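You operate a simulated robot arm through the tools that you are given. There is no shell and no other tool. Be economical: measure what you need, move in short steps, check, and stop when the job is done.

You run a simulated two-armed robot. Do the job below in one go: nothing can be reset, and whatever is moved stays where it is left.

TASK
Rig the host pack with the yellow lapel microphone on channel 5.
Fine: stand it on the green mat first; plug in, switch it on and hold it still with your other hand as you work. Set down upright: what you pick out.

The check looks at the end state, three seconds after you hand in, the way a careful person would. Anything else that was tipped, shoved, dropped, spilled or broken makes it a failure.

THE ROBOT
Two 7-joint arms with two-finger parallel grippers on one trunk, on a base that drives. Base frame: it is fixed to the floor where the robot stands at the start and does not move with it; the origin is under the middle of the robot, x ahead of it, y to its left, z up. Readings come in mm, rad, newtons and seconds.
The left shoulder is at the start at [50, 187, 1160], the right one opposite. With the tool pointing down near the work surface each hand reaches from about 100 to 660 mm from the robot's upright axis, wherever it stands, measured 20 degrees to its own side. Places, roughly: green mat [500, -1000, 800]; host pack button [500, 0, 900]; host pack knob [500, 0, 900]; socket of the host pack [500, 0, 900]. Payload 3.43 kg a hand.
Tool frame (each hand has its own): the origin (TCP) lies between the finger pads and is the grasp point; the fingertips stand 30 mm ahead of it; z points along the fingers, y is the line along which they close. Largest opening 94 mm; finger width 28, thickness 10; the body of the gripper, 50 by 96 mm, starts 55 mm behind the TCP.
Orientation is told as [roll, pitch, yaw] about the base's x, y, z axes, in that order, counted from this pose: with the fingers straight down and closing along the base's y, the tool's x points along the base's -x, its y along +y and its z along -z.

THE INTERFACE
- The arms move only by the tool nudge_tool. It takes "left_commands", "right_commands" or both (then of equal length, played together; a hand with none holds still); each is a list of rows, each a list of 6 numbers: the shift along the tool's x, y, z in mm, then the turn, a rotation vector about the tool's x, y, z in rad. In form: [[dx, dy, dz, rx, ry, rz], ...]. A call has 1 to 12 rows; each row is the pose to reach, as a shift and turn from the pose commanded when the call began, along the tool's axes at that moment. "left_jaw" and "right_jaw" are, for a hand that has rows, the gripper command, from -1 (fully open) to 1 (shut), values between in proportion, set as the call begins (left out, the last holds). Each row takes 0.2 s and may step no farther than 50 mm and 0.15 rad from the row before; otherwise, or with a gripper value out of range, the whole call is refused. A pose out of reach is approached as far as the arm can. The call stops where the force on the tool passes 40 N (or 10 N more than at its start, if that is more) or the arm is blocked; 0.2 s more then pass. Each finger travels about 153 mm/s and halts on what it meets, pressing with about 32 N; the grip force reading is that of the motor and also rises with nothing between the fingers. The clock runs only during rows and for 0.2 s after the last one: add rows that repeat a pose to give the fingers time. The reply holds the time, the measured pose of the TCP, the force on the tool along the base axes, the opening and the grip force, in the units named above and with some noise, with the torque about the TCP (base axes, N m) and any sound that the robot's microphone picked up.
- Cameras (640 x 400 px; columns grow to the right, rows downward): "scene" is now at [143.3, -35.4, 1318.1]; the picture's right is [-0.48, -0.88, 0.00], its down [-0.58, 0.31, -0.75] and it looks along [0.66, -0.36, -0.66] (base axes); focal length 214 px, centre (320, 200). "left" rides on the left gripper at [76, -14, -103] in its tool frame; the picture's right is [0.18, 0.98, 0.00], its down [-0.75, 0.14, -0.64] and it looks along [-0.63, 0.12, 0.77] (tool axes); focal length 243 px, centre (320, 200). "right" rides on the right gripper at [76, 14, -102] in its tool frame; the picture's right is [-0.18, 0.98, 0.00], its down [-0.75, -0.14, -0.64] and it looks along [-0.63, -0.12, 0.77] (tool axes); focal length 243 px, centre (320, 200). There is no depth. A picture from a camera that has moved, and an enlarged one, comes with that camera's place and axes in the base frame and with its lens. The place of the scene camera against the robot may be out by one fixed shift of up to 18 mm in any direction.
- snapshot(camera): a new picture of that camera. It takes no simulated time.
- lift_body(by): slides the trunk up (or, below 0, down) by that many mm; the arms and the scene camera ride with it, the base frame stays. It gives what a move gives, with no picture.
- drive_base(legs): drives the robot by 1 to 6 legs, each [ahead, left, turn to the left] in mm, mm and rad, along the robot's own axes; the way and the turn of a leg run together, so that a leg with both is an arc; at most 1500 mm and 3.142 rad a leg. The arms and the cameras ride along, it lands a little off, and it stops where it bumps. It gives what a move gives.
- turn_head(pan, tilt): turns the head with the scene camera to pan (to the left, within 1.396 rad either way) and tilt (down, from -0.506 to 1.204), counted from straight ahead of the robot. It gives what a move gives.
- enlarge(camera, box): a new picture of the part [left, top, right, bottom] of that camera's present view, enlarged. It takes no simulated time.
- finish_job(): hands the job in; it is judged then, once.

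Go step by step. Nothing tells you exact positions but the pictures and the camera data: compare them with the known pose of the tool, close in by small moves and look again before you grip or let go. The budget is 120 turns and 92 pictures, counting those below and the enlarged ones. Unless the task says otherwise, let go and move clear before handing in, and close with one line.

The tools are called as name(argument=value, ...) on one line, values as JSON. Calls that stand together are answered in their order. nudge_tool: Moves the arms, as the interface text tells. Its arguments: {"type":"object","properties":{"left_commands":{"type":"array"},"left_jaw":{"type":"number"},"right_commands":{"type":"array"},"right_jaw":{"type":"number"}},"required":[]} The other tools are called the same way: lift_body (by) slides the trunk up or down; drive_base (legs) drives the base; turn_head (pan, tilt) turns the head that bears the scene camera; snapshot (camera) takes a picture; enlarge (camera, box) takes an enlarged picture of a part of a camera's view; finish_job () hands the job in.

At the start:

```text
time_s: 0.0
left_tcp_pos: [278.8, -27.0, 1191.2]
left_tool_rot: [-0.002, 0.0, 0.002]
left_force: [0.8, 0.9, -0.9]
left_moment: [0.02, 0.01, 0.0]
left_opening: 94.1
left_gripper_force: 0.0
right_tcp_pos: [294.7, -361.9, 1167.2]
right_tool_rot: [0.001, -0.001, 0.002]
right_force: [-0.5, -0.4, 0.3]
right_moment: [0.03, -0.01, -0.03]
right_opening: 93.9
right_gripper_force: 0.0
trunk travel left (down, up): [-375.0, 57.0]
robot x, y, heading: [0.7, 2.8, 0.001]
head pan, tilt: [-0.496, 0.721]
```

scene: 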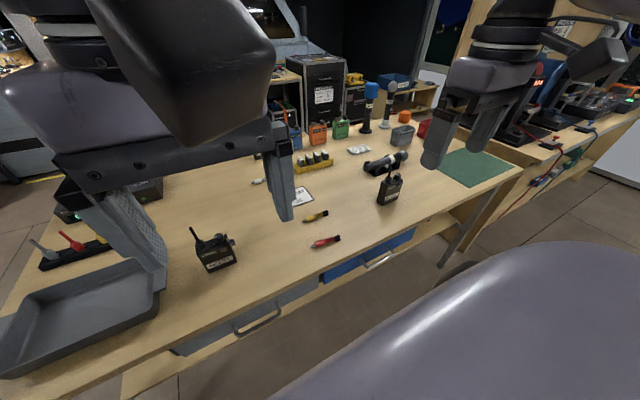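
right: 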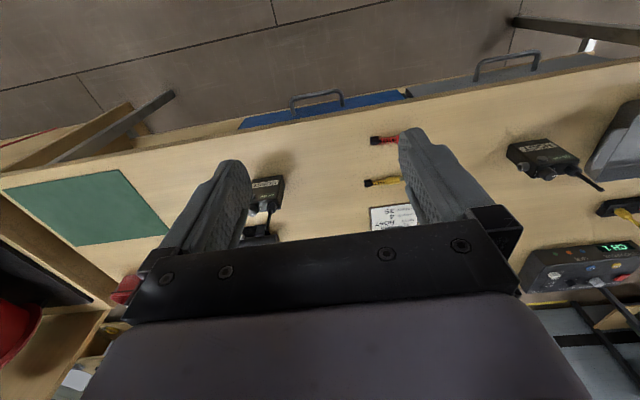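
left: 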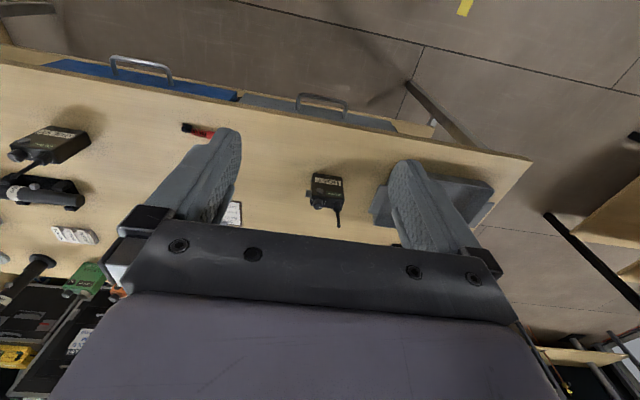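

I see a bench with two black packs, some coloured plugs (yellow and red), a card, and a green mat to the right. I'll look closer at these before moving.

enlarge(camera="scene", box=[170, 170, 350, 282])

enlarge(camera="scene", box=[290, 110, 450, 210])

enlarge(camera="right", box=[230, 110, 430, 235])

enlarge(camera="right", box=[480, 110, 640, 310])

```text
3.56 times, centred on (260, 226) of scene
camera zoom: at [143.3, -35.4, 1318.1], right [-0.48, -0.88, 0.0], down [-0.58, 0.31, -0.75], along [0.66, -0.36, -0.66], focal length 763 px, centre (533, 108)
```

zoom: 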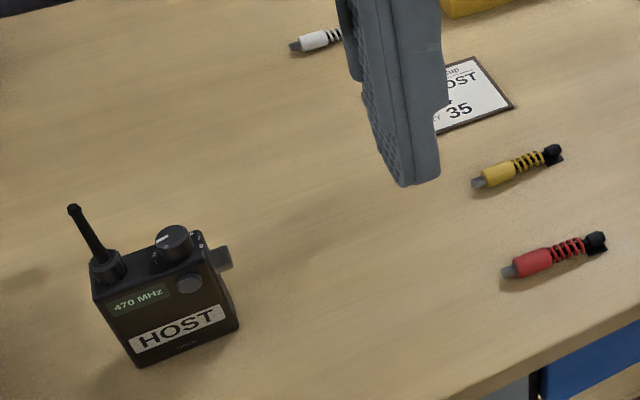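

```text
4.00 times, centred on (370, 160) of scene
camera zoom: at [143.3, -35.4, 1318.1], right [-0.48, -0.88, 0.0], down [-0.58, 0.31, -0.75], along [0.66, -0.36, -0.66], focal length 858 px, centre (120, 360)
```

zoom: 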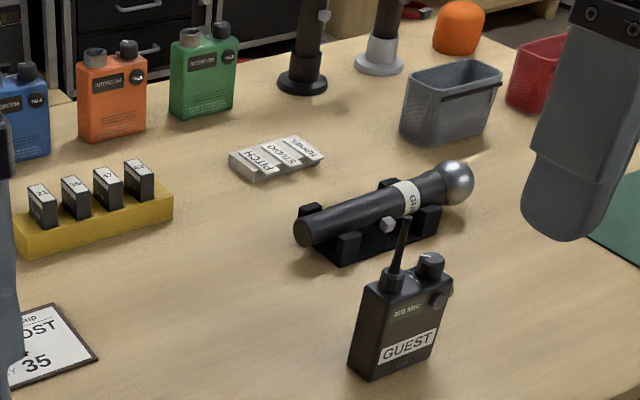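

```text
3.20 times, centred on (330, 172) of right
camera zoom: at [217.5, -345.9, 1270.3], right [0.18, 0.98, 0.0], down [0.75, -0.14, 0.64], along [0.63, -0.12, -0.77], focal length 776 px, centre (288, 288)
```

zoom: 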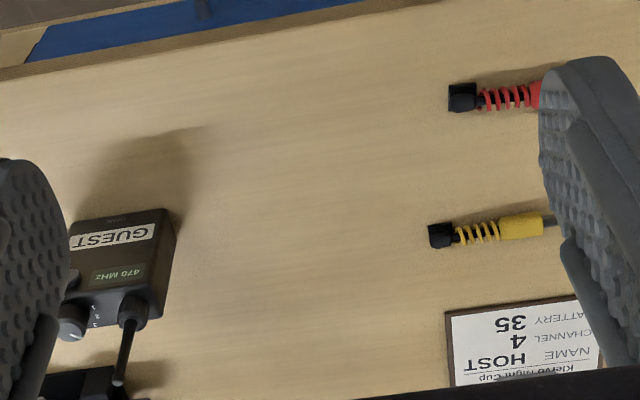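

```text
2.00 times, centred on (560, 210) of right
camera zoom: at [217.5, -345.9, 1270.3], right [0.18, 0.98, 0.0], down [0.75, -0.14, 0.64], along [0.63, -0.12, -0.77], focal length 485 px, centre (-160, 180)
```

zoom: 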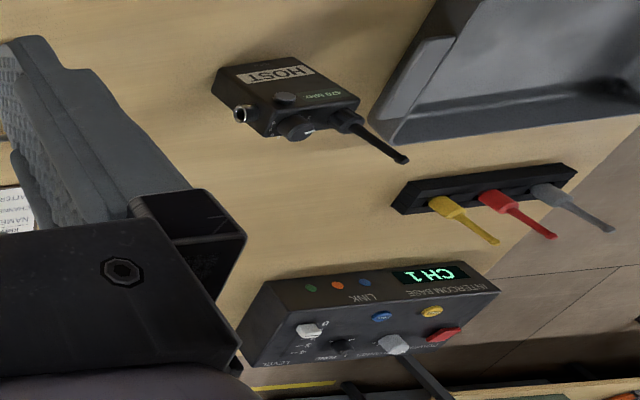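

The host pack is near (560, 50) with its socket facing right. The yellow plug is near (575, -260), and the mat is near (520, -1030). I'll take a closer look at the host pack, its knob scale and the tray beside it.

enlarge(camera="left", box=[230, 130, 530, 250])

nudge_tool(left_commands=[[0, 40, 0, 0, 0, 0], [0, 80, 0, 0, 0, 0], [0, 120, 0, 0, 0, 0], [0, 160, 0, 0, 0, 0], [0, 200, 0, 0, 0, 0], [0, 240, 0, 0, 0, 0]])

snapshot(camera="scene")

snapshot(camera="left")

```text
2.13 times, centred on (380, 190) of left
camera zoom: at [203.2, -40.8, 1292.6], right [-0.19, 0.98, 0.0], down [0.75, 0.14, 0.64], along [0.63, 0.12, -0.77], focal length 518 px, centre (192, 221)
```

zoom: 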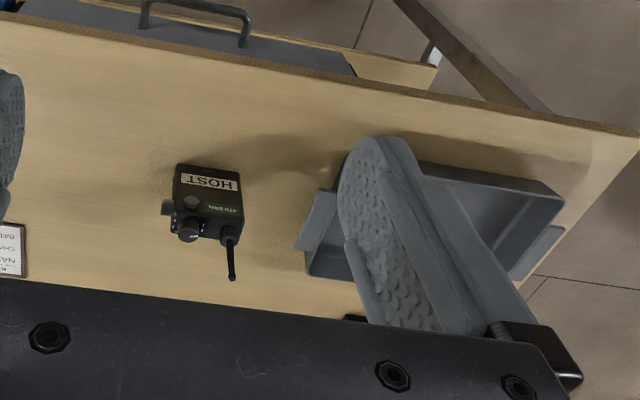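

```text
time_s: 1.4
left_tcp_pos: [276.0, 213.5, 1190.7]
left_tool_rot: [-0.002, 0.0, 0.001]
left_force: [1.4, -0.4, 0.0]
left_moment: [-0.04, 0.01, -0.03]
left_opening: 93.9
left_gripper_force: 0.1
right_tcp_pos: [293.6, -360.8, 1167.4]
right_tool_rot: [-0.002, 0.0, 0.003]
right_force: [0.5, 0.2, -0.8]
right_moment: [-0.01, -0.04, 0.0]
right_opening: 93.9
right_gripper_force: 0.1
trunk travel left (down, up): [-375.0, 57.0]
robot x, y, heading: [1.7, -0.5, -0.002]
head pan, tilt: [-0.496, 0.721]
```

```text
83 pictures are left
camera scene: at [142.8, -34.6, 1318.2], right [-0.48, -0.88, 0.0], down [-0.58, 0.31, -0.75], along [0.66, -0.36, -0.66], focal length 214 px, centre (320, 200)
```

scene: 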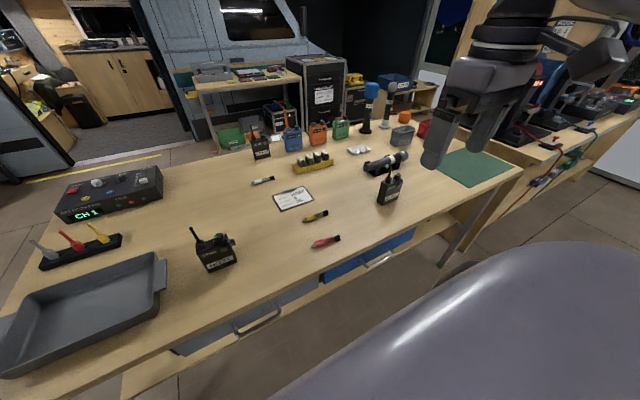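

```text
82 pictures are left
camera left: at [201.2, 199.6, 1292.4], right [-0.18, 0.98, 0.0], down [0.75, 0.14, 0.64], along [0.63, 0.12, -0.77], focal length 243 px, centre (320, 200)
```

left: 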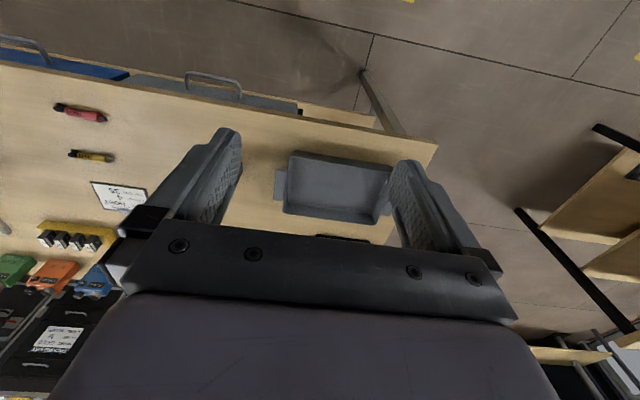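

The pack's front face is at about (521, 42), facing me. Its socket is on its right side, and the tray handle is at about y = 155. I'll shift the robot right a little, then turn the left hand so it can grip front to back from the upper left.

drive_base(legs=[[0, -110, 0]])

nudge_tool(left_commands=[[0, 0, 0, 0, 0, -0.143], [0, 0, 0, 0, 0, -0.286], [0, 0, 0, 0, 0, -0.429], [0, 0, 0, 0, 0, -0.571], [0, 0, 0, 0, 0, -0.714], [0, 0, 0, 0, 0, -0.857], [0, 0, 0, 0, 0, -1.0], [0, 0, 0, 0, 0, -1.142], [0, 0, 0, 0, 0, -1.285], [0, 0, 0, 0, 0, -1.428], [0, 0, 0, 0, 0, -1.571]], right_commands=[[-20, 0, 20, 0, 0, 0.143], [-40, 0, 40, 0, 0, 0.286], [-60, 10, 60, 0, 0, 0.429], [-80, 20, 80, 0, 0, 0.571], [-100, 30, 100, 0, 0, 0.714], [-120, 40, 120, 0, 0, 0.857], [-140, 50, 140, 0, 0, 1.0], [-160, 60, 160, 0, 0, 1.142], [-180, 70, 180, 0, 0, 1.285], [-200, 80, 200, 0, 0, 1.428], [-200, 80, 200, 0, 0, 1.571]])

snapshot(camera="scene")

snapshot(camera="right")

```text
time_s: 3.0
left_tcp_pos: [276.6, 102.9, 1190.5]
left_tool_rot: [-0.001, 0.0, 0.002]
left_force: [0.3, -0.1, -0.8]
left_moment: [0.03, -0.02, -0.03]
left_opening: 93.9
left_gripper_force: 0.1
right_tcp_pos: [295.0, -470.9, 1167.3]
right_tool_rot: [0.0, 0.0, 0.003]
right_force: [0.0, -0.3, -0.7]
right_moment: [0.01, 0.01, -0.03]
right_opening: 94.0
right_gripper_force: 0.1
trunk travel left (down, up): [-375.0, 57.0]
robot x, y, heading: [-0.1, -108.5, 0.0]
head pan, tilt: [-0.496, 0.721]
```

```text
time_s: 5.4
left_tcp_pos: [277.4, 103.4, 1190.2]
left_tool_rot: [0.0, 0.001, 1.575]
left_force: [-0.1, 0.9, 1.2]
left_moment: [-0.04, 0.03, -0.03]
left_opening: 94.2
left_gripper_force: 0.1
right_tcp_pos: [493.4, -388.9, 967.0]
right_tool_rot: [-0.001, -0.001, -1.572]
right_force: [-0.5, -0.2, -0.6]
right_moment: [0.0, 0.01, 0.03]
right_opening: 94.2
right_gripper_force: 0.0
trunk travel left (down, up): [-375.0, 57.0]
robot x, y, heading: [0.4, -105.5, 0.001]
head pan, tilt: [-0.496, 0.721]
```

```text
81 pictures are left
camera scene: at [143.0, -144.3, 1318.1], right [-0.48, -0.88, 0.0], down [-0.58, 0.31, -0.75], along [0.66, -0.36, -0.66], focal length 214 px, centre (320, 200)
```

scene: 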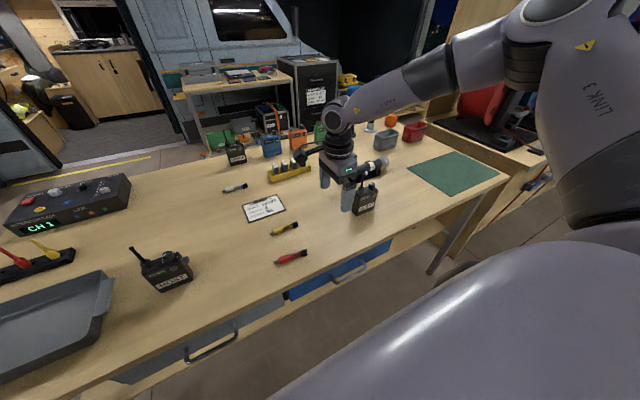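

```text
80 pictures are left
camera right: at [508.1, -312.2, 1069.3], right [0.98, -0.19, 0.0], down [-0.14, -0.75, 0.64], along [-0.12, -0.63, -0.77], focal length 243 px, centre (320, 200)
```

right: 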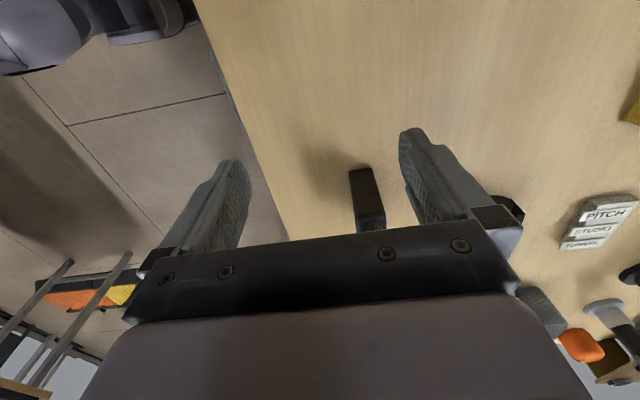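

The right hand is near the guest pack, so I'll raise it and move it above the yellow plug to look straight down. I'm also tilting the left hand to 45°.

nudge_tool(right_commands=[[10, 0, -30, 0, 0, 0], [45, 25, -30, 0, 0, 0], [80, 50, -30, 0, 0, 0], [115, 77, -20, 0, 0, 0], [120, 77, 0, 0, 0, 0], [120, 77, 0, 0, 0, 0]], left_commands=[[0, 0, 0, 0, 0.131, 0], [0, 0, 0, 0, 0.262, 0], [0, 0, 0, 0, 0.393, 0], [0, 0, 0, 0, 0.524, 0], [0, 0, 0, 0, 0.654, 0], [0, 0, 0, 0, 0.785, 0]])

snapshot(camera="right")

snapshot(camera="left")

```text
time_s: 6.8
left_tcp_pos: [276.9, 104.0, 1189.4]
left_tool_rot: [0.0, 0.788, 1.575]
left_force: [-1.0, -0.5, 0.8]
left_moment: [0.02, 0.0, 0.0]
left_opening: 94.1
left_gripper_force: 0.1
right_tcp_pos: [503.3, -325.4, 993.3]
right_tool_rot: [0.002, 0.001, -1.569]
right_force: [-0.1, -1.3, 0.2]
right_moment: [0.01, 0.0, 0.02]
right_opening: 94.0
right_gripper_force: 0.1
right hand out of reach, approached as far as the arm can: row 3, 4, 5, 6
trunk travel left (down, up): [-375.0, 57.0]
robot x, y, heading: [-3.0, -106.0, -0.002]
head pan, tilt: [-0.496, 0.721]
```

```text
79 pictures are left
camera right: at [516.6, -248.5, 1095.0], right [0.98, -0.18, 0.0], down [-0.14, -0.75, 0.64], along [-0.12, -0.63, -0.77], focal length 243 px, centre (320, 200)
```

right: 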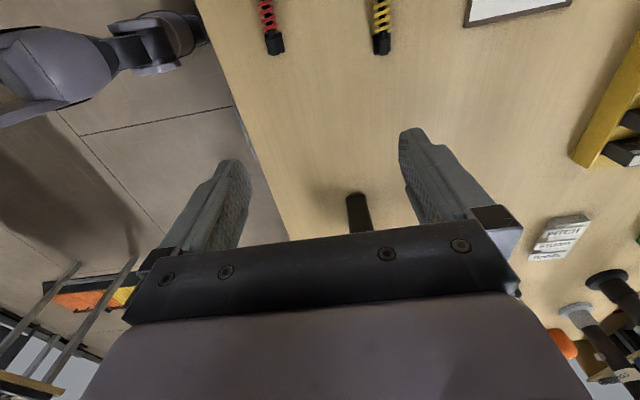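

```text
78 pictures are left
camera left: at [292.0, 122.6, 1316.3], right [-0.98, -0.13, 0.13], down [-0.14, 0.99, -0.08], along [-0.12, -0.1, -0.99], focal length 243 px, centre (320, 200)
```

left: 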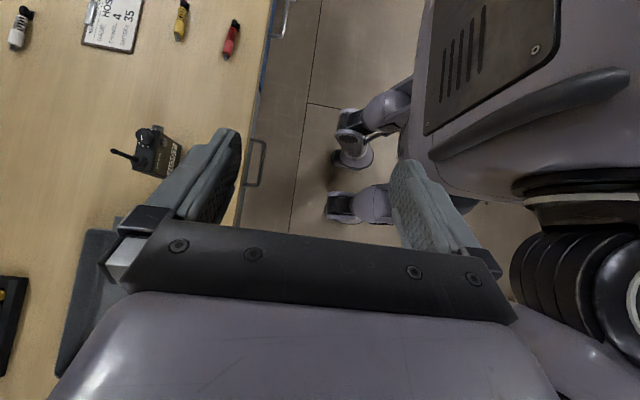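

The right hand is at the edge of its reach here. I'll raise it and lower the trunk to bring the shoulders nearer the bench, then try again.

nudge_tool(right_commands=[[0, 0, -40, 0, 0, 0], [0, 0, -80, 0, 0, 0], [0, 0, -120, 0, 0, 0], [0, 0, -140, 0, 0, 0]])

lift_body(by=-150)

nudge_tool(right_commands=[[20, 20, 0, 0, 0, 0], [40, 40, 0, 0, 0, 0], [60, 60, 0, 0, 0, 0]])

```text
time_s: 7.8
left_tcp_pos: [277.5, 103.6, 1190.7]
left_tool_rot: [-0.001, 0.787, 1.573]
left_force: [0.0, -0.1, -1.5]
left_moment: [0.0, 0.02, 0.01]
left_opening: 93.9
left_gripper_force: 0.1
right_tcp_pos: [502.4, -326.6, 1130.9]
right_tool_rot: [0.0, -0.001, -1.573]
right_force: [0.1, -0.7, 1.0]
right_moment: [-0.02, -0.03, -0.01]
right_opening: 94.2
right_gripper_force: 0.1
trunk travel left (down, up): [-375.0, 57.0]
robot x, y, heading: [-2.0, -111.4, -0.002]
head pan, tilt: [-0.496, 0.721]
```

```text
time_s: 9.6
left_tcp_pos: [278.0, 103.6, 1039.9]
left_tool_rot: [0.0, 0.787, 1.576]
left_force: [0.1, -0.6, 0.1]
left_moment: [0.03, -0.05, -0.03]
left_opening: 94.0
left_gripper_force: 0.0
right_tcp_pos: [503.3, -326.3, 981.1]
right_tool_rot: [0.0, -0.001, -1.57]
right_force: [0.0, -1.0, -0.4]
right_moment: [-0.01, -0.02, -0.02]
right_opening: 93.9
right_gripper_force: 0.1
trunk travel left (down, up): [-225.0, 207.0]
robot x, y, heading: [-2.1, -108.4, 0.002]
head pan, tilt: [-0.496, 0.721]
```

```text
time_s: 10.4
left_tcp_pos: [277.2, 102.8, 1040.5]
left_tool_rot: [-0.001, 0.787, 1.574]
left_force: [0.3, 0.2, -0.2]
left_moment: [-0.02, 0.04, 0.0]
left_opening: 94.2
left_gripper_force: 0.0
right_tcp_pos: [503.5, -320.3, 972.6]
right_tool_rot: [0.0, 0.0, -1.568]
right_force: [-0.8, 0.0, 0.2]
right_moment: [0.0, 0.01, 0.01]
right_opening: 94.1
right_gripper_force: 0.1
right hand out of reach, approached as far as the arm can: row 1, 2, 3
trunk travel left (down, up): [-225.0, 207.0]
robot x, y, heading: [-0.4, -108.7, 0.004]
head pan, tilt: [-0.496, 0.721]
```

The limit looks like reaching across the body. I'll drive a little forward and left, then try again.

drive_base(legs=[[0, 60, 0], [60, 0, 0]])

nudge_tool(right_commands=[[0, 0, -10, 0, 0, 0], [0, 10, -10, 0, 0, 0]])

snapshot(camera="right")

```text
time_s: 12.1
left_tcp_pos: [337.2, 163.2, 1039.9]
left_tool_rot: [0.001, 0.787, 1.573]
left_force: [-0.6, -0.1, -0.6]
left_moment: [0.01, -0.03, 0.04]
left_opening: 94.0
left_gripper_force: 0.0
right_tcp_pos: [563.6, -262.7, 972.5]
right_tool_rot: [0.001, -0.001, -1.569]
right_force: [0.1, 0.1, -0.2]
right_moment: [0.02, 0.01, -0.02]
right_opening: 94.0
right_gripper_force: 0.1
trunk travel left (down, up): [-225.0, 207.0]
robot x, y, heading: [61.6, -48.8, -0.0]
head pan, tilt: [-0.496, 0.721]
```

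```text
time_s: 12.7
left_tcp_pos: [337.2, 163.1, 1039.8]
left_tool_rot: [0.0, 0.788, 1.573]
left_force: [-0.1, 0.7, 0.4]
left_moment: [-0.03, 0.02, -0.01]
left_opening: 93.9
left_gripper_force: 0.0
right_tcp_pos: [568.1, -267.5, 979.6]
right_tool_rot: [0.003, 0.002, -1.57]
right_force: [0.1, 0.0, -0.7]
right_moment: [0.01, -0.01, 0.01]
right_opening: 94.3
right_gripper_force: 0.1
right hand out of reach, approached as far as the arm can: row 2
trunk travel left (down, up): [-225.0, 207.0]
robot x, y, heading: [62.7, -51.3, 0.003]
head pan, tilt: [-0.496, 0.721]
```

```text
77 pictures are left
camera right: at [581.3, -190.3, 1083.7], right [0.98, -0.18, 0.0], down [-0.14, -0.75, 0.64], along [-0.12, -0.63, -0.77], focal length 243 px, centre (320, 200)
```

right: 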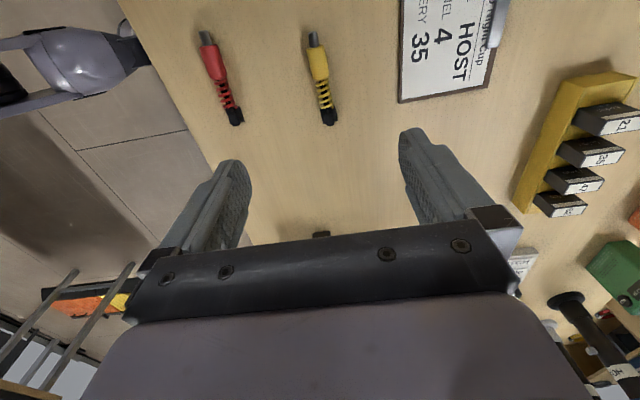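

The plug lies exactly along y, with its tip at (570, -217). The yellow body is centred near (569, -241). I'll bring the base slightly closer.

drive_base(legs=[[0, 30, 0], [30, 0, 0]])

snapshot(camera="right")

```text
time_s: 14.1
left_tcp_pos: [367.4, 191.3, 1039.9]
left_tool_rot: [0.001, 0.787, 1.574]
left_force: [0.0, 0.4, 0.1]
left_moment: [0.02, 0.02, -0.02]
left_opening: 94.2
left_gripper_force: 0.0
right_tcp_pos: [598.0, -238.0, 982.0]
right_tool_rot: [0.001, 0.003, -1.57]
right_force: [-0.4, -0.2, 0.3]
right_moment: [0.0, 0.03, 0.01]
right_opening: 94.2
right_gripper_force: 0.1
trunk travel left (down, up): [-225.0, 207.0]
robot x, y, heading: [89.8, -21.8, -0.004]
head pan, tilt: [-0.496, 0.721]
```

```text
76 pictures are left
camera right: at [611.4, -160.6, 1083.5], right [0.98, -0.18, 0.0], down [-0.14, -0.75, 0.64], along [-0.12, -0.63, -0.77], focal length 243 px, centre (320, 200)
```

right: 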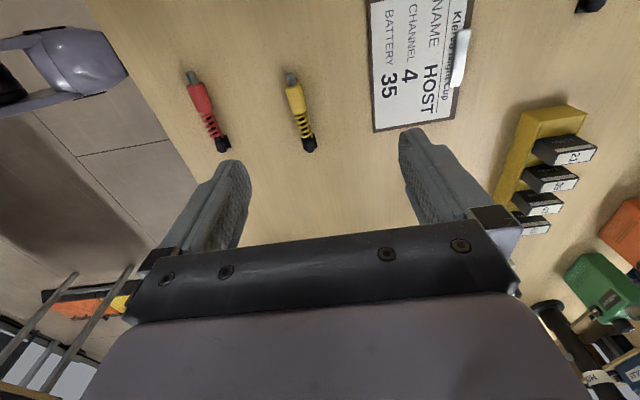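

The estimates agree: plug tip at (569, -218) and body centre at (570, -241). I'll go down above it with the jaws partly closed.

nudge_tool(right_commands=[[-3, -28, 0, 0, 0, 0], [-3, -28, 45, 0, 0, 0], [-3, -28, 85, 0, 0, 0], [-3, -28, 115, 0, 0, 0], [-3, -28, 115, 0, 0, 0]], right_jaw=-0.1)

snapshot(camera="right")

```text
time_s: 15.3
left_tcp_pos: [367.0, 193.1, 1039.3]
left_tool_rot: [0.001, 0.788, 1.572]
left_force: [0.1, -0.3, 0.0]
left_moment: [-0.02, 0.0, -0.01]
left_opening: 94.0
left_gripper_force: 0.0
right_tcp_pos: [569.8, -240.0, 864.8]
right_tool_rot: [0.002, 0.003, -1.571]
right_force: [0.2, 0.5, 0.0]
right_moment: [0.02, 0.03, 0.02]
right_opening: 51.8
right_gripper_force: 0.0
trunk travel left (down, up): [-225.0, 207.0]
robot x, y, heading: [90.4, -19.6, -0.002]
head pan, tilt: [-0.496, 0.721]
```

```text
75 pictures are left
camera right: at [583.7, -163.1, 968.0], right [0.98, -0.18, 0.0], down [-0.14, -0.75, 0.64], along [-0.12, -0.63, -0.77], focal length 243 px, centre (320, 200)
```

right: 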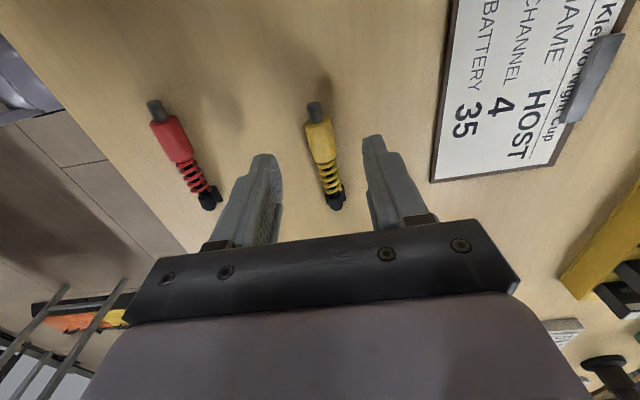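

The plug lies between the fingers. I'll go down until the tips are just above the table, then check.

nudge_tool(right_commands=[[-1, 1, 15, 0, 0, 0], [-1, 1, 27, 0, 0, 0], [-1, 1, 32, 0, 0, 0]])

enlarge(camera="right", box=[220, 60, 420, 260])

```text
time_s: 16.1
left_tcp_pos: [368.0, 192.0, 1040.1]
left_tool_rot: [0.001, 0.788, 1.573]
left_force: [0.6, 0.5, -0.3]
left_moment: [0.0, -0.01, 0.0]
left_opening: 93.8
left_gripper_force: 0.1
right_tcp_pos: [569.8, -240.8, 834.4]
right_tool_rot: [0.001, 0.0, -1.571]
right_force: [0.5, 0.7, 0.3]
right_moment: [0.02, -0.03, -0.03]
right_opening: 51.5
right_gripper_force: 0.0
trunk travel left (down, up): [-225.0, 207.0]
robot x, y, heading: [92.0, -17.5, -0.001]
head pan, tilt: [-0.496, 0.721]
```

```text
2.00 times, centred on (320, 160) of right
camera zoom: at [584.4, -164.9, 936.1], right [0.98, -0.18, 0.0], down [-0.14, -0.75, 0.64], along [-0.12, -0.63, -0.77], focal length 485 px, centre (320, 280)
```

zoom: 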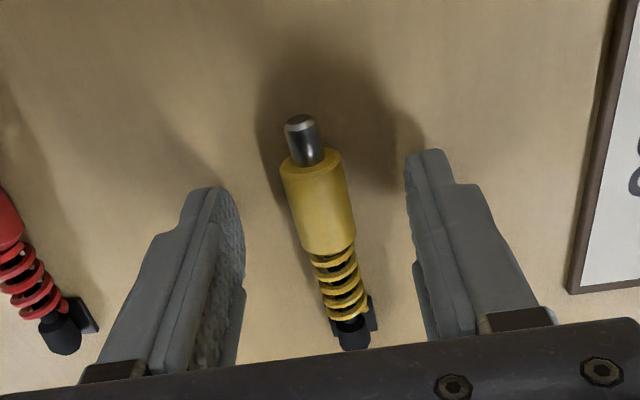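

The fingers straddle the yellow body. I'll go down a little more and close.

nudge_tool(right_commands=[[0, 0, 2, 0, 0, 0], [0, 0, 3, 0, 0, 0]])

nudge_tool(right_commands=[[0, 0, 0, 0, 0, 0], [0, 0, 0, 0, 0, 0], [0, 0, 0, 0, 0, 0]], right_jaw=1)

nudge_tool(right_commands=[[0, 0, -20, 0, 0, 0], [0, 0, -40, 0, 0, 0]])

enlarge(camera="right", box=[220, 60, 420, 260])

```text
time_s: 16.7
left_tcp_pos: [367.6, 193.3, 1040.2]
left_tool_rot: [-0.002, 0.787, 1.574]
left_force: [0.1, -0.2, -0.1]
left_moment: [-0.05, -0.03, -0.01]
left_opening: 94.2
left_gripper_force: 0.1
right_tcp_pos: [570.2, -241.0, 830.3]
right_tool_rot: [0.002, 0.003, -1.571]
right_force: [0.9, -0.8, 0.2]
right_moment: [0.03, 0.0, -0.01]
right_opening: 51.7
right_gripper_force: 0.1
trunk travel left (down, up): [-225.0, 207.0]
robot x, y, heading: [88.4, -22.9, -0.004]
head pan, tilt: [-0.496, 0.721]
```

```text
time_s: 17.5
left_tcp_pos: [367.7, 192.7, 1040.4]
left_tool_rot: [0.0, 0.788, 1.573]
left_force: [-1.0, -0.2, 0.1]
left_moment: [-0.04, 0.0, 0.03]
left_opening: 94.1
left_gripper_force: 0.2
right_tcp_pos: [570.4, -241.5, 830.5]
right_tool_rot: [0.0, 0.001, -1.571]
right_force: [-0.1, -0.7, 0.8]
right_moment: [0.0, -0.01, -0.03]
right_opening: 13.7
right_gripper_force: 32.0
trunk travel left (down, up): [-225.0, 207.0]
robot x, y, heading: [91.3, -20.9, 0.002]
head pan, tilt: [-0.496, 0.721]
```

```text
time_s: 18.1
left_tcp_pos: [367.0, 192.4, 1039.9]
left_tool_rot: [-0.001, 0.787, 1.574]
left_force: [-0.2, 0.6, 0.2]
left_moment: [-0.02, 0.0, -0.04]
left_opening: 93.7
left_gripper_force: 0.1
right_tcp_pos: [571.1, -241.5, 871.4]
right_tool_rot: [0.001, 0.002, -1.572]
right_force: [0.4, -0.1, -1.1]
right_moment: [-0.02, 0.0, -0.02]
right_opening: 13.7
right_gripper_force: 32.3
trunk travel left (down, up): [-225.0, 207.0]
robot x, y, heading: [93.0, -19.8, -0.002]
head pan, tilt: [-0.496, 0.721]
```

```text
2.00 times, centred on (320, 160) of right
camera zoom: at [584.8, -164.7, 973.9], right [0.98, -0.18, 0.0], down [-0.14, -0.75, 0.64], along [-0.12, -0.63, -0.77], focal length 485 px, centre (320, 280)
```

zoom: 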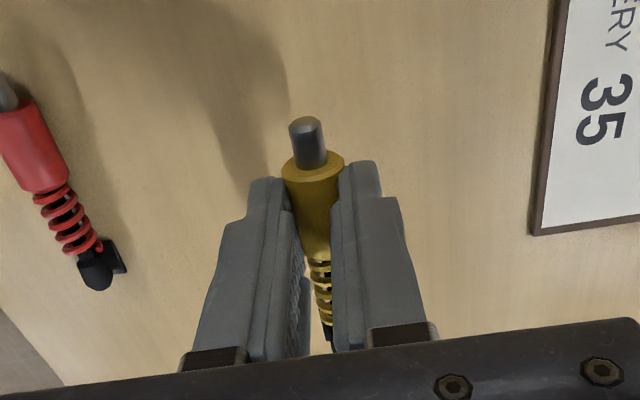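

The plug is held firmly with its tip forward. I'll raise the right hand and bring the left hand to a pre-grasp position above and left of the host pack.

nudge_tool(left_commands=[[-8, -40, 10, 0, 0, 0], [-18, -80, 30, 0, 0, 0], [-28, -115, 55, 0, 0, 0], [-38, -145, 80, 0, 0, 0], [-47, -171, 105, 0, 0, 0], [-47, -171, 116, 0, 0, 0], [-47, -171, 116, 0, 0, 0]], left_jaw=-1, right_commands=[[0, 0, -30, 0, 0, 0], [0, 0, -60, 0, 0, 0], [0, 0, -80, 0, 0, 0], [0, 0, -80, 0, 0, 0], [0, 0, -80, 0, 0, 0], [0, 0, -80, 0, 0, 0], [0, 0, -80, 0, 0, 0]])

snapshot(camera="left")

snapshot(camera="scene")

```text
time_s: 19.7
left_tcp_pos: [538.2, 143.9, 925.1]
left_tool_rot: [-0.001, 0.788, 1.572]
left_force: [0.1, 0.2, -0.4]
left_moment: [0.03, -0.01, 0.0]
left_opening: 94.2
left_gripper_force: 0.1
right_tcp_pos: [569.8, -241.8, 950.7]
right_tool_rot: [0.002, 0.002, -1.572]
right_force: [-0.4, 0.4, 0.0]
right_moment: [-0.04, 0.01, -0.02]
right_opening: 16.5
right_gripper_force: 31.8
trunk travel left (down, up): [-225.0, 207.0]
robot x, y, heading: [91.1, -20.0, 0.002]
head pan, tilt: [-0.496, 0.721]
```

```text
72 pictures are left
camera left: at [553.4, 162.8, 1050.9], right [-0.98, -0.13, 0.13], down [-0.14, 0.99, -0.08], along [-0.12, -0.1, -0.99], focal length 243 px, centre (320, 200)
```

left: 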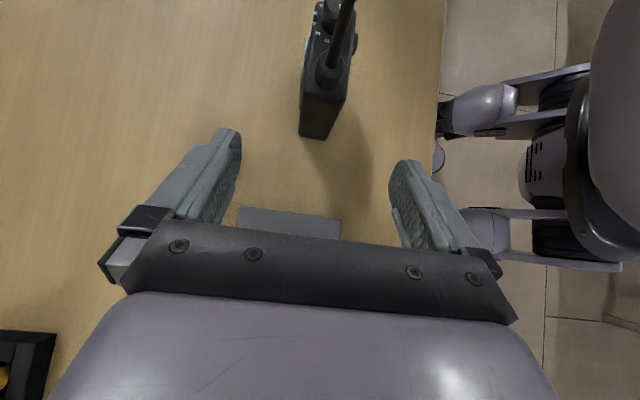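

```text
71 pictures are left
camera scene: at [233.3, -54.8, 1168.1], right [-0.48, -0.88, 0.0], down [-0.58, 0.31, -0.75], along [0.66, -0.36, -0.66], focal length 214 px, centre (320, 200)
```

scene: 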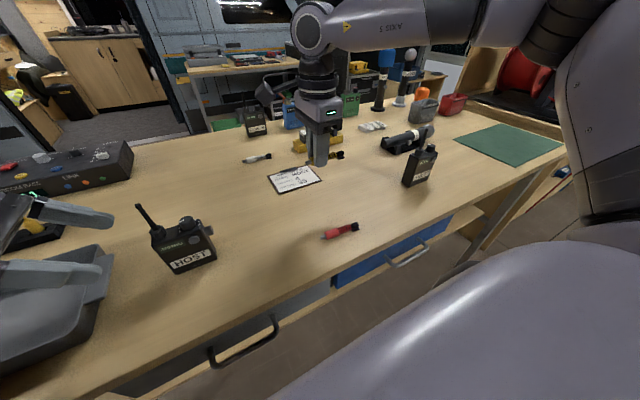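

The pack spans x 516–554. Its left side is at y ≈ 73 and its top is near z 890. I'll approach along the finger direction and check before gripping.

nudge_tool(left_commands=[[2, 3, 35, 0, 0, 0], [4, 3, 65, 0, 0, 0], [5, 3, 85, 0, 0, 0], [5, 3, 85, 0, 0, 0]])

snapshot(camera="left")

snapshot(camera="scene")

enlarge(camera="right", box=[220, 60, 420, 260])

```text
time_s: 20.7
left_tcp_pos: [534.8, 80.9, 869.2]
left_tool_rot: [0.001, 0.788, 1.573]
left_force: [0.8, 0.2, 0.5]
left_moment: [0.01, 0.0, -0.01]
left_opening: 94.1
left_gripper_force: 0.1
right_tcp_pos: [569.6, -241.1, 950.9]
right_tool_rot: [0.001, 0.002, -1.571]
right_force: [0.0, -0.8, -0.8]
right_moment: [0.02, 0.0, 0.03]
right_opening: 16.1
right_gripper_force: 31.9
trunk travel left (down, up): [-225.0, 207.0]
robot x, y, heading: [93.8, -20.2, -0.002]
head pan, tilt: [-0.496, 0.721]
```

```text
70 pictures are left
camera left: at [550.3, 98.9, 994.7], right [-0.98, -0.13, 0.13], down [-0.14, 0.99, -0.08], along [-0.12, -0.1, -0.99], focal length 243 px, centre (320, 200)
```

left: 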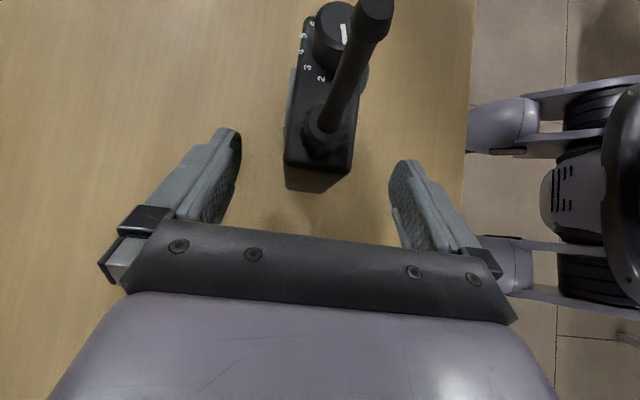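

```text
69 pictures are left
camera scene: at [233.4, -54.8, 1168.1], right [-0.48, -0.88, 0.0], down [-0.58, 0.31, -0.75], along [0.66, -0.36, -0.66], focal length 214 px, centre (320, 200)
```

scene: 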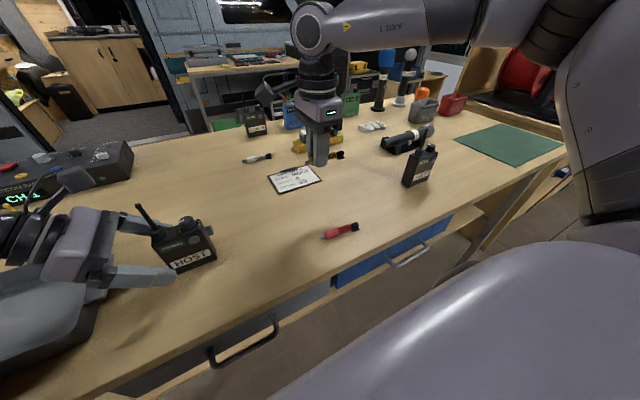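

```text
2.00 times, centred on (320, 160) of right
camera zoom: at [583.7, -164.7, 1053.5], right [0.98, -0.18, 0.0], down [-0.14, -0.75, 0.64], along [-0.12, -0.63, -0.77], focal length 485 px, centre (320, 280)
```

zoom: 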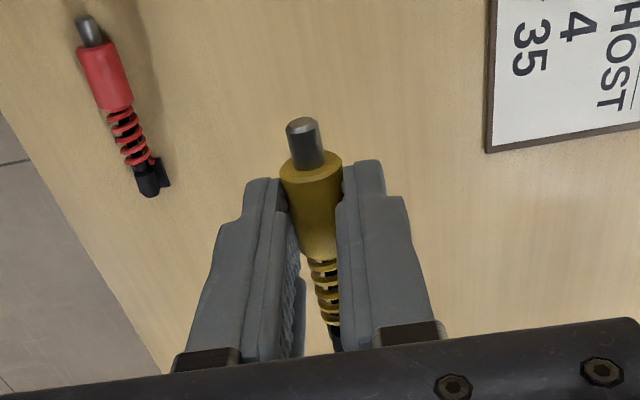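

The pack is centred within a few mm. I'll make the last advance, then close gently and check.

nudge_tool(left_commands=[[0, -3, 14, 0, 0, 0], [0, -3, 26, 0, 0, 0], [0, -3, 26, 0, 0, 0]])

snapshot(camera="left")

```text
time_s: 21.5
left_tcp_pos: [537.2, 62.3, 850.5]
left_tool_rot: [0.001, 0.786, 1.57]
left_force: [-1.0, -0.5, 0.1]
left_moment: [-0.02, -0.04, -0.02]
left_opening: 93.7
left_gripper_force: 0.0
right_tcp_pos: [569.9, -241.8, 950.8]
right_tool_rot: [0.002, 0.002, -1.57]
right_force: [0.1, -0.9, -0.2]
right_moment: [0.0, 0.0, 0.02]
right_opening: 16.4
right_gripper_force: 32.2
trunk travel left (down, up): [-225.0, 207.0]
robot x, y, heading: [92.0, -20.0, 0.004]
head pan, tilt: [-0.496, 0.721]
```

```text
67 pictures are left
camera left: at [553.3, 81.0, 976.2], right [-0.98, -0.13, 0.13], down [-0.14, 0.99, -0.08], along [-0.12, -0.1, -0.99], focal length 243 px, centre (320, 200)
```

left: 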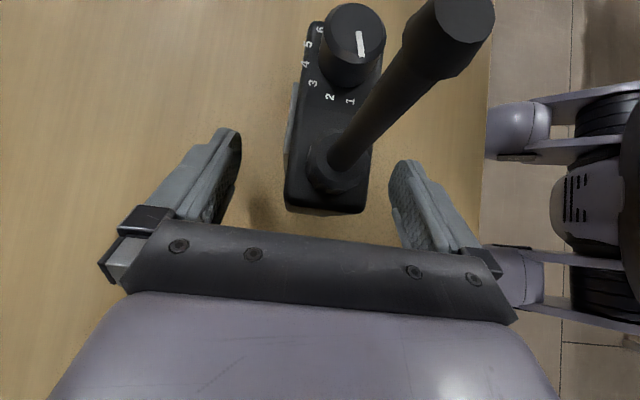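

The knob scale reads 1 to 6 round the knob. I'll close the left hand on the pack now.

nudge_tool(left_commands=[[0, 0, 0, 0, 0, 0], [0, 0, 0, 0, 0, 0], [0, 0, 0, 0, 0, 0]], left_jaw=1)

enlarge(camera="left", box=[220, 0, 480, 260])

enlarge(camera="scene", box=[100, 180, 260, 300])

```text
time_s: 22.3
left_tcp_pos: [539.1, 62.0, 849.4]
left_tool_rot: [0.0, 0.787, 1.573]
left_force: [1.3, -0.7, 0.7]
left_moment: [-0.06, 0.01, 0.02]
left_opening: 38.6
left_gripper_force: 31.7
right_tcp_pos: [570.2, -242.5, 951.4]
right_tool_rot: [0.001, 0.002, -1.571]
right_force: [-0.5, 0.1, 0.2]
right_moment: [-0.01, 0.01, -0.01]
right_opening: 16.2
right_gripper_force: 31.9
trunk travel left (down, up): [-225.0, 207.0]
robot x, y, heading: [88.2, -20.8, -0.006]
head pan, tilt: [-0.496, 0.721]
```

```text
1.54 times, centred on (350, 130) of left
camera zoom: at [553.3, 81.0, 976.4], right [-0.98, -0.13, 0.13], down [-0.14, 0.99, -0.08], along [-0.12, -0.1, -0.99], focal length 373 px, centre (274, 308)
```

zoom: 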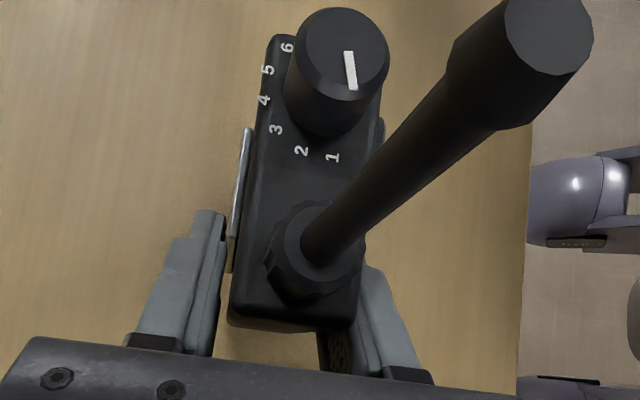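

```text
3.33 times, centred on (180, 240) of scene
camera zoom: at [233.4, -54.8, 1168.1], right [-0.48, -0.88, 0.0], down [-0.58, 0.31, -0.75], along [0.66, -0.36, -0.66], focal length 715 px, centre (787, 67)
```

zoom: 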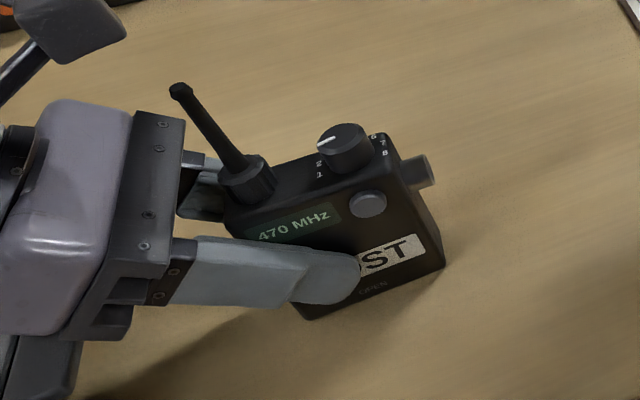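

The pack is gripped. The knob points at 1, and the scale runs clockwise, so channel 5 is four steps on. Before lifting, I'll test whether the right hand can come over beside the pack.

nudge_tool(right_commands=[[40, -20, 0, 0, 0, 0], [80, -40, 0, 0, 0, 0], [120, -60, 0, 0, 0, 0], [150, -80, 0, 0, 0, 0], [170, -80, 0, 0, 0, 0], [170, -80, 0, 0, 0, 0]])

nudge_tool(right_commands=[[0, 10, 0, 0, 0, 0], [0, 20, 0, 0, 0, 0], [0, 30, 0, 0, 0, 0], [0, 40, 0, 0, 0, 0], [0, 48, 0, 0, 0, 0]])

```text
time_s: 23.7
left_tcp_pos: [537.8, 62.1, 850.1]
left_tool_rot: [-0.001, 0.79, 1.571]
left_force: [-0.2, -0.2, 0.5]
left_moment: [-0.09, 0.01, 0.03]
left_opening: 38.6
left_gripper_force: 32.1
right_tcp_pos: [501.0, -157.1, 948.2]
right_tool_rot: [0.003, 0.004, -1.57]
right_force: [0.1, 0.2, -0.9]
right_moment: [0.05, -0.02, 0.03]
right_opening: 16.2
right_gripper_force: 32.8
right hand out of reach, approached as far as the arm can: row 2, 3, 4, 5, 6
trunk travel left (down, up): [-225.0, 207.0]
robot x, y, heading: [90.6, -17.0, 0.001]
head pan, tilt: [-0.496, 0.721]
```

```text
time_s: 24.9
left_tcp_pos: [538.0, 62.3, 849.6]
left_tool_rot: [0.001, 0.788, 1.571]
left_force: [0.7, 0.4, -0.5]
left_moment: [-0.06, -0.01, 0.06]
left_opening: 38.7
left_gripper_force: 31.8
right_tcp_pos: [536.7, -174.5, 947.1]
right_tool_rot: [0.004, 0.004, -1.57]
right_force: [-0.3, -0.1, -0.1]
right_moment: [0.03, -0.01, 0.01]
right_opening: 16.2
right_gripper_force: 32.1
right hand out of reach, approached as far as the arm can: row 1, 2, 3, 4, 5
trunk travel left (down, up): [-225.0, 207.0]
robot x, y, heading: [90.8, -18.2, 0.0]
head pan, tilt: [-0.496, 0.721]
```

The right hand can't reach further inward at this yaw, so it needs to hold the plug the other way round, with yaw +90. I'll set the plug back down on the table here and regrasp it.

nudge_tool(right_commands=[[-15, 0, 0, 0, 0, 0], [-20, 5, 30, 0, 0, 0], [-20, 5, 60, 0, 0, 0], [-20, 5, 85, 0, 0, 0], [-20, 5, 105, 0, 0, 0], [-20, 5, 105, 0, 0, 0]])

snapshot(camera="right")

```text
time_s: 26.3
left_tcp_pos: [538.0, 62.9, 849.3]
left_tool_rot: [0.0, 0.787, 1.573]
left_force: [0.1, 0.1, 0.2]
left_moment: [-0.04, 0.0, 0.04]
left_opening: 38.9
left_gripper_force: 32.0
right_tcp_pos: [540.9, -195.7, 840.8]
right_tool_rot: [0.002, 0.001, -1.572]
right_force: [0.3, -0.2, -0.6]
right_moment: [-0.01, 0.03, 0.01]
right_opening: 16.6
right_gripper_force: 31.9
trunk travel left (down, up): [-225.0, 207.0]
robot x, y, heading: [89.1, -17.8, -0.004]
head pan, tilt: [-0.496, 0.721]
```

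```text
64 pictures are left
camera right: at [555.3, -118.2, 944.4], right [0.98, -0.18, 0.0], down [-0.14, -0.75, 0.64], along [-0.12, -0.63, -0.77], focal length 243 px, centre (320, 200)
```

right: 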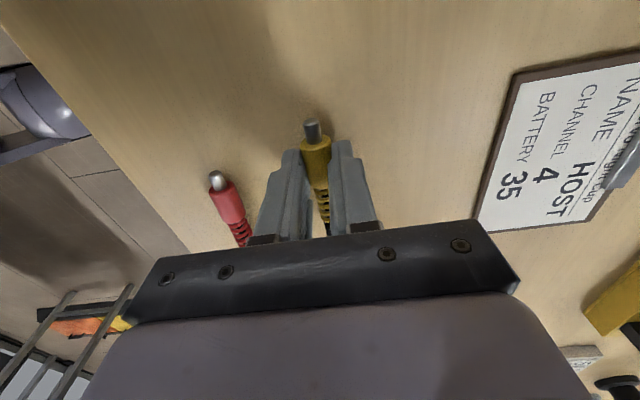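

The spot is clear. I'll lower the plug to its resting height, open partly and rise.

nudge_tool(right_commands=[[0, 0, 6, 0, 0, 0], [0, 0, 10, 0, 0, 0], [0, 0, 10, 0, 0, 0]])

nudge_tool(right_commands=[[0, 0, 0, 0, 0, 0], [0, 0, 0, 0, 0, 0], [0, 0, -30, 0, 0, 0], [0, 0, -70, 0, 0, 0], [0, 0, -110, 0, 0, 0], [0, 0, -150, 0, 0, 0]], right_jaw=-0.1)

snapshot(camera="right")

```text
time_s: 27.1
left_tcp_pos: [538.7, 61.7, 850.7]
left_tool_rot: [0.0, 0.787, 1.571]
left_force: [0.7, -0.5, 0.1]
left_moment: [0.03, -0.03, 0.03]
left_opening: 38.9
left_gripper_force: 31.7
right_tcp_pos: [540.8, -194.2, 832.8]
right_tool_rot: [0.002, 0.002, -1.57]
right_force: [0.7, -0.8, 3.5]
right_moment: [-0.18, 0.02, 0.02]
right_opening: 16.6
right_gripper_force: 31.9
trunk travel left (down, up): [-225.0, 207.0]
robot x, y, heading: [89.8, -18.7, 0.0]
head pan, tilt: [-0.496, 0.721]
```

```text
time_s: 28.5
left_tcp_pos: [537.9, 63.0, 850.9]
left_tool_rot: [-0.001, 0.788, 1.572]
left_force: [-0.8, 0.6, 1.1]
left_moment: [0.0, 0.05, 0.0]
left_opening: 38.6
left_gripper_force: 31.8
right_tcp_pos: [540.8, -196.2, 982.5]
right_tool_rot: [0.0, 0.0, -1.569]
right_force: [0.5, -0.6, 0.2]
right_moment: [-0.02, 0.01, 0.0]
right_opening: 51.4
right_gripper_force: 0.1
trunk travel left (down, up): [-225.0, 207.0]
robot x, y, heading: [89.3, -19.6, 0.003]
head pan, tilt: [-0.496, 0.721]
```

```text
63 pictures are left
camera right: at [554.8, -119.5, 1085.0], right [0.98, -0.18, 0.0], down [-0.14, -0.75, 0.64], along [-0.12, -0.63, -0.77], focal length 243 px, centre (320, 200)
```

right: 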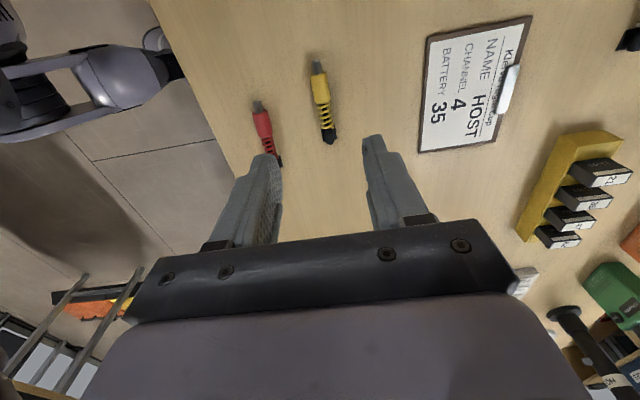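

The plug rests along y with its tip at (540, -171). I'll rotate the right hand by 180° to yaw +90.

nudge_tool(right_commands=[[0, 0, 0, 0, 0, -0.143], [0, 0, 0, 0, 0, -0.286], [0, 0, 0, 0, 0, -0.429], [0, 0, 0, 0, 0, -0.571], [0, 0, 0, 0, 0, -0.714], [0, 0, 0, 0, 0, -0.857], [0, 0, 0, 0, 0, -1.0], [0, 0, 0, 0, 0, -1.142], [0, 0, 0, 0, 0, -1.285], [0, 0, 0, 0, 0, -1.428], [0, 0, 0, 0, 0, -1.571]])

nudge_tool(right_commands=[[0, 0, 0, 0, 0, -0.143], [0, 0, 0, 0, 0, -0.286], [0, 0, 0, 0, 0, -0.429], [0, 0, 0, 0, 0, -0.571], [0, 0, 0, 0, 0, -0.714], [0, 0, 0, 0, 0, -0.857], [0, 0, 0, 0, 0, -1.0], [0, 0, 0, 0, 0, -1.142], [0, 0, 0, 0, 0, -1.285], [0, 0, 0, 0, 0, -1.428], [0, 0, 0, 0, 0, -1.571]])

snapshot(camera="right")

```text
time_s: 30.9
left_tcp_pos: [538.9, 62.0, 850.8]
left_tool_rot: [0.001, 0.787, 1.571]
left_force: [-0.1, -0.9, -0.4]
left_moment: [0.0, -0.04, 0.05]
left_opening: 38.7
left_gripper_force: 32.1
right_tcp_pos: [540.3, -194.7, 981.6]
right_tool_rot: [0.002, -0.002, 0.004]
right_force: [0.0, 0.5, 0.0]
right_moment: [0.03, -0.01, 0.0]
right_opening: 51.5
right_gripper_force: 0.1
trunk travel left (down, up): [-225.0, 207.0]
robot x, y, heading: [91.8, -19.1, 0.001]
head pan, tilt: [-0.496, 0.721]
```

```text
time_s: 33.3
left_tcp_pos: [538.0, 62.3, 849.8]
left_tool_rot: [0.001, 0.787, 1.572]
left_force: [-0.8, 0.1, -0.7]
left_moment: [0.01, 0.04, -0.02]
left_opening: 38.5
left_gripper_force: 31.8
right_tcp_pos: [378.5, -134.0, 980.4]
right_tool_rot: [-0.023, -0.002, 1.503]
right_force: [-0.9, 0.2, -0.4]
right_moment: [-0.02, 0.01, -0.01]
right_opening: 51.8
right_gripper_force: 0.1
right hand out of reach, approached as far as the arm can: row 7, 8, 9, 10, 11
trunk travel left (down, up): [-225.0, 207.0]
robot x, y, heading: [87.9, -16.7, 0.002]
head pan, tilt: [-0.496, 0.721]
```

```text
62 pictures are left
camera right: at [356.9, -208.2, 1082.9], right [-0.97, 0.25, -0.02], down [0.18, 0.74, 0.65], along [0.18, 0.62, -0.76], focal length 243 px, centre (320, 200)
```

right: 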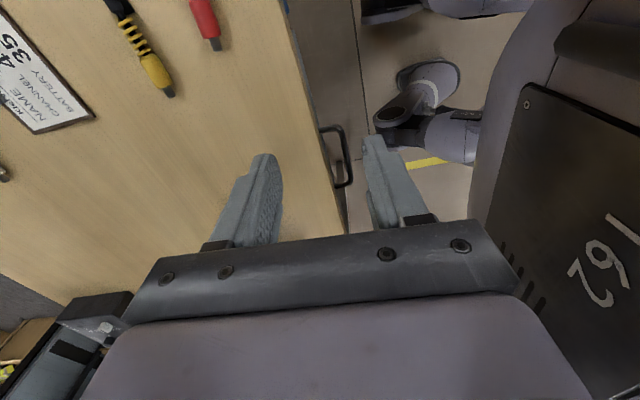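

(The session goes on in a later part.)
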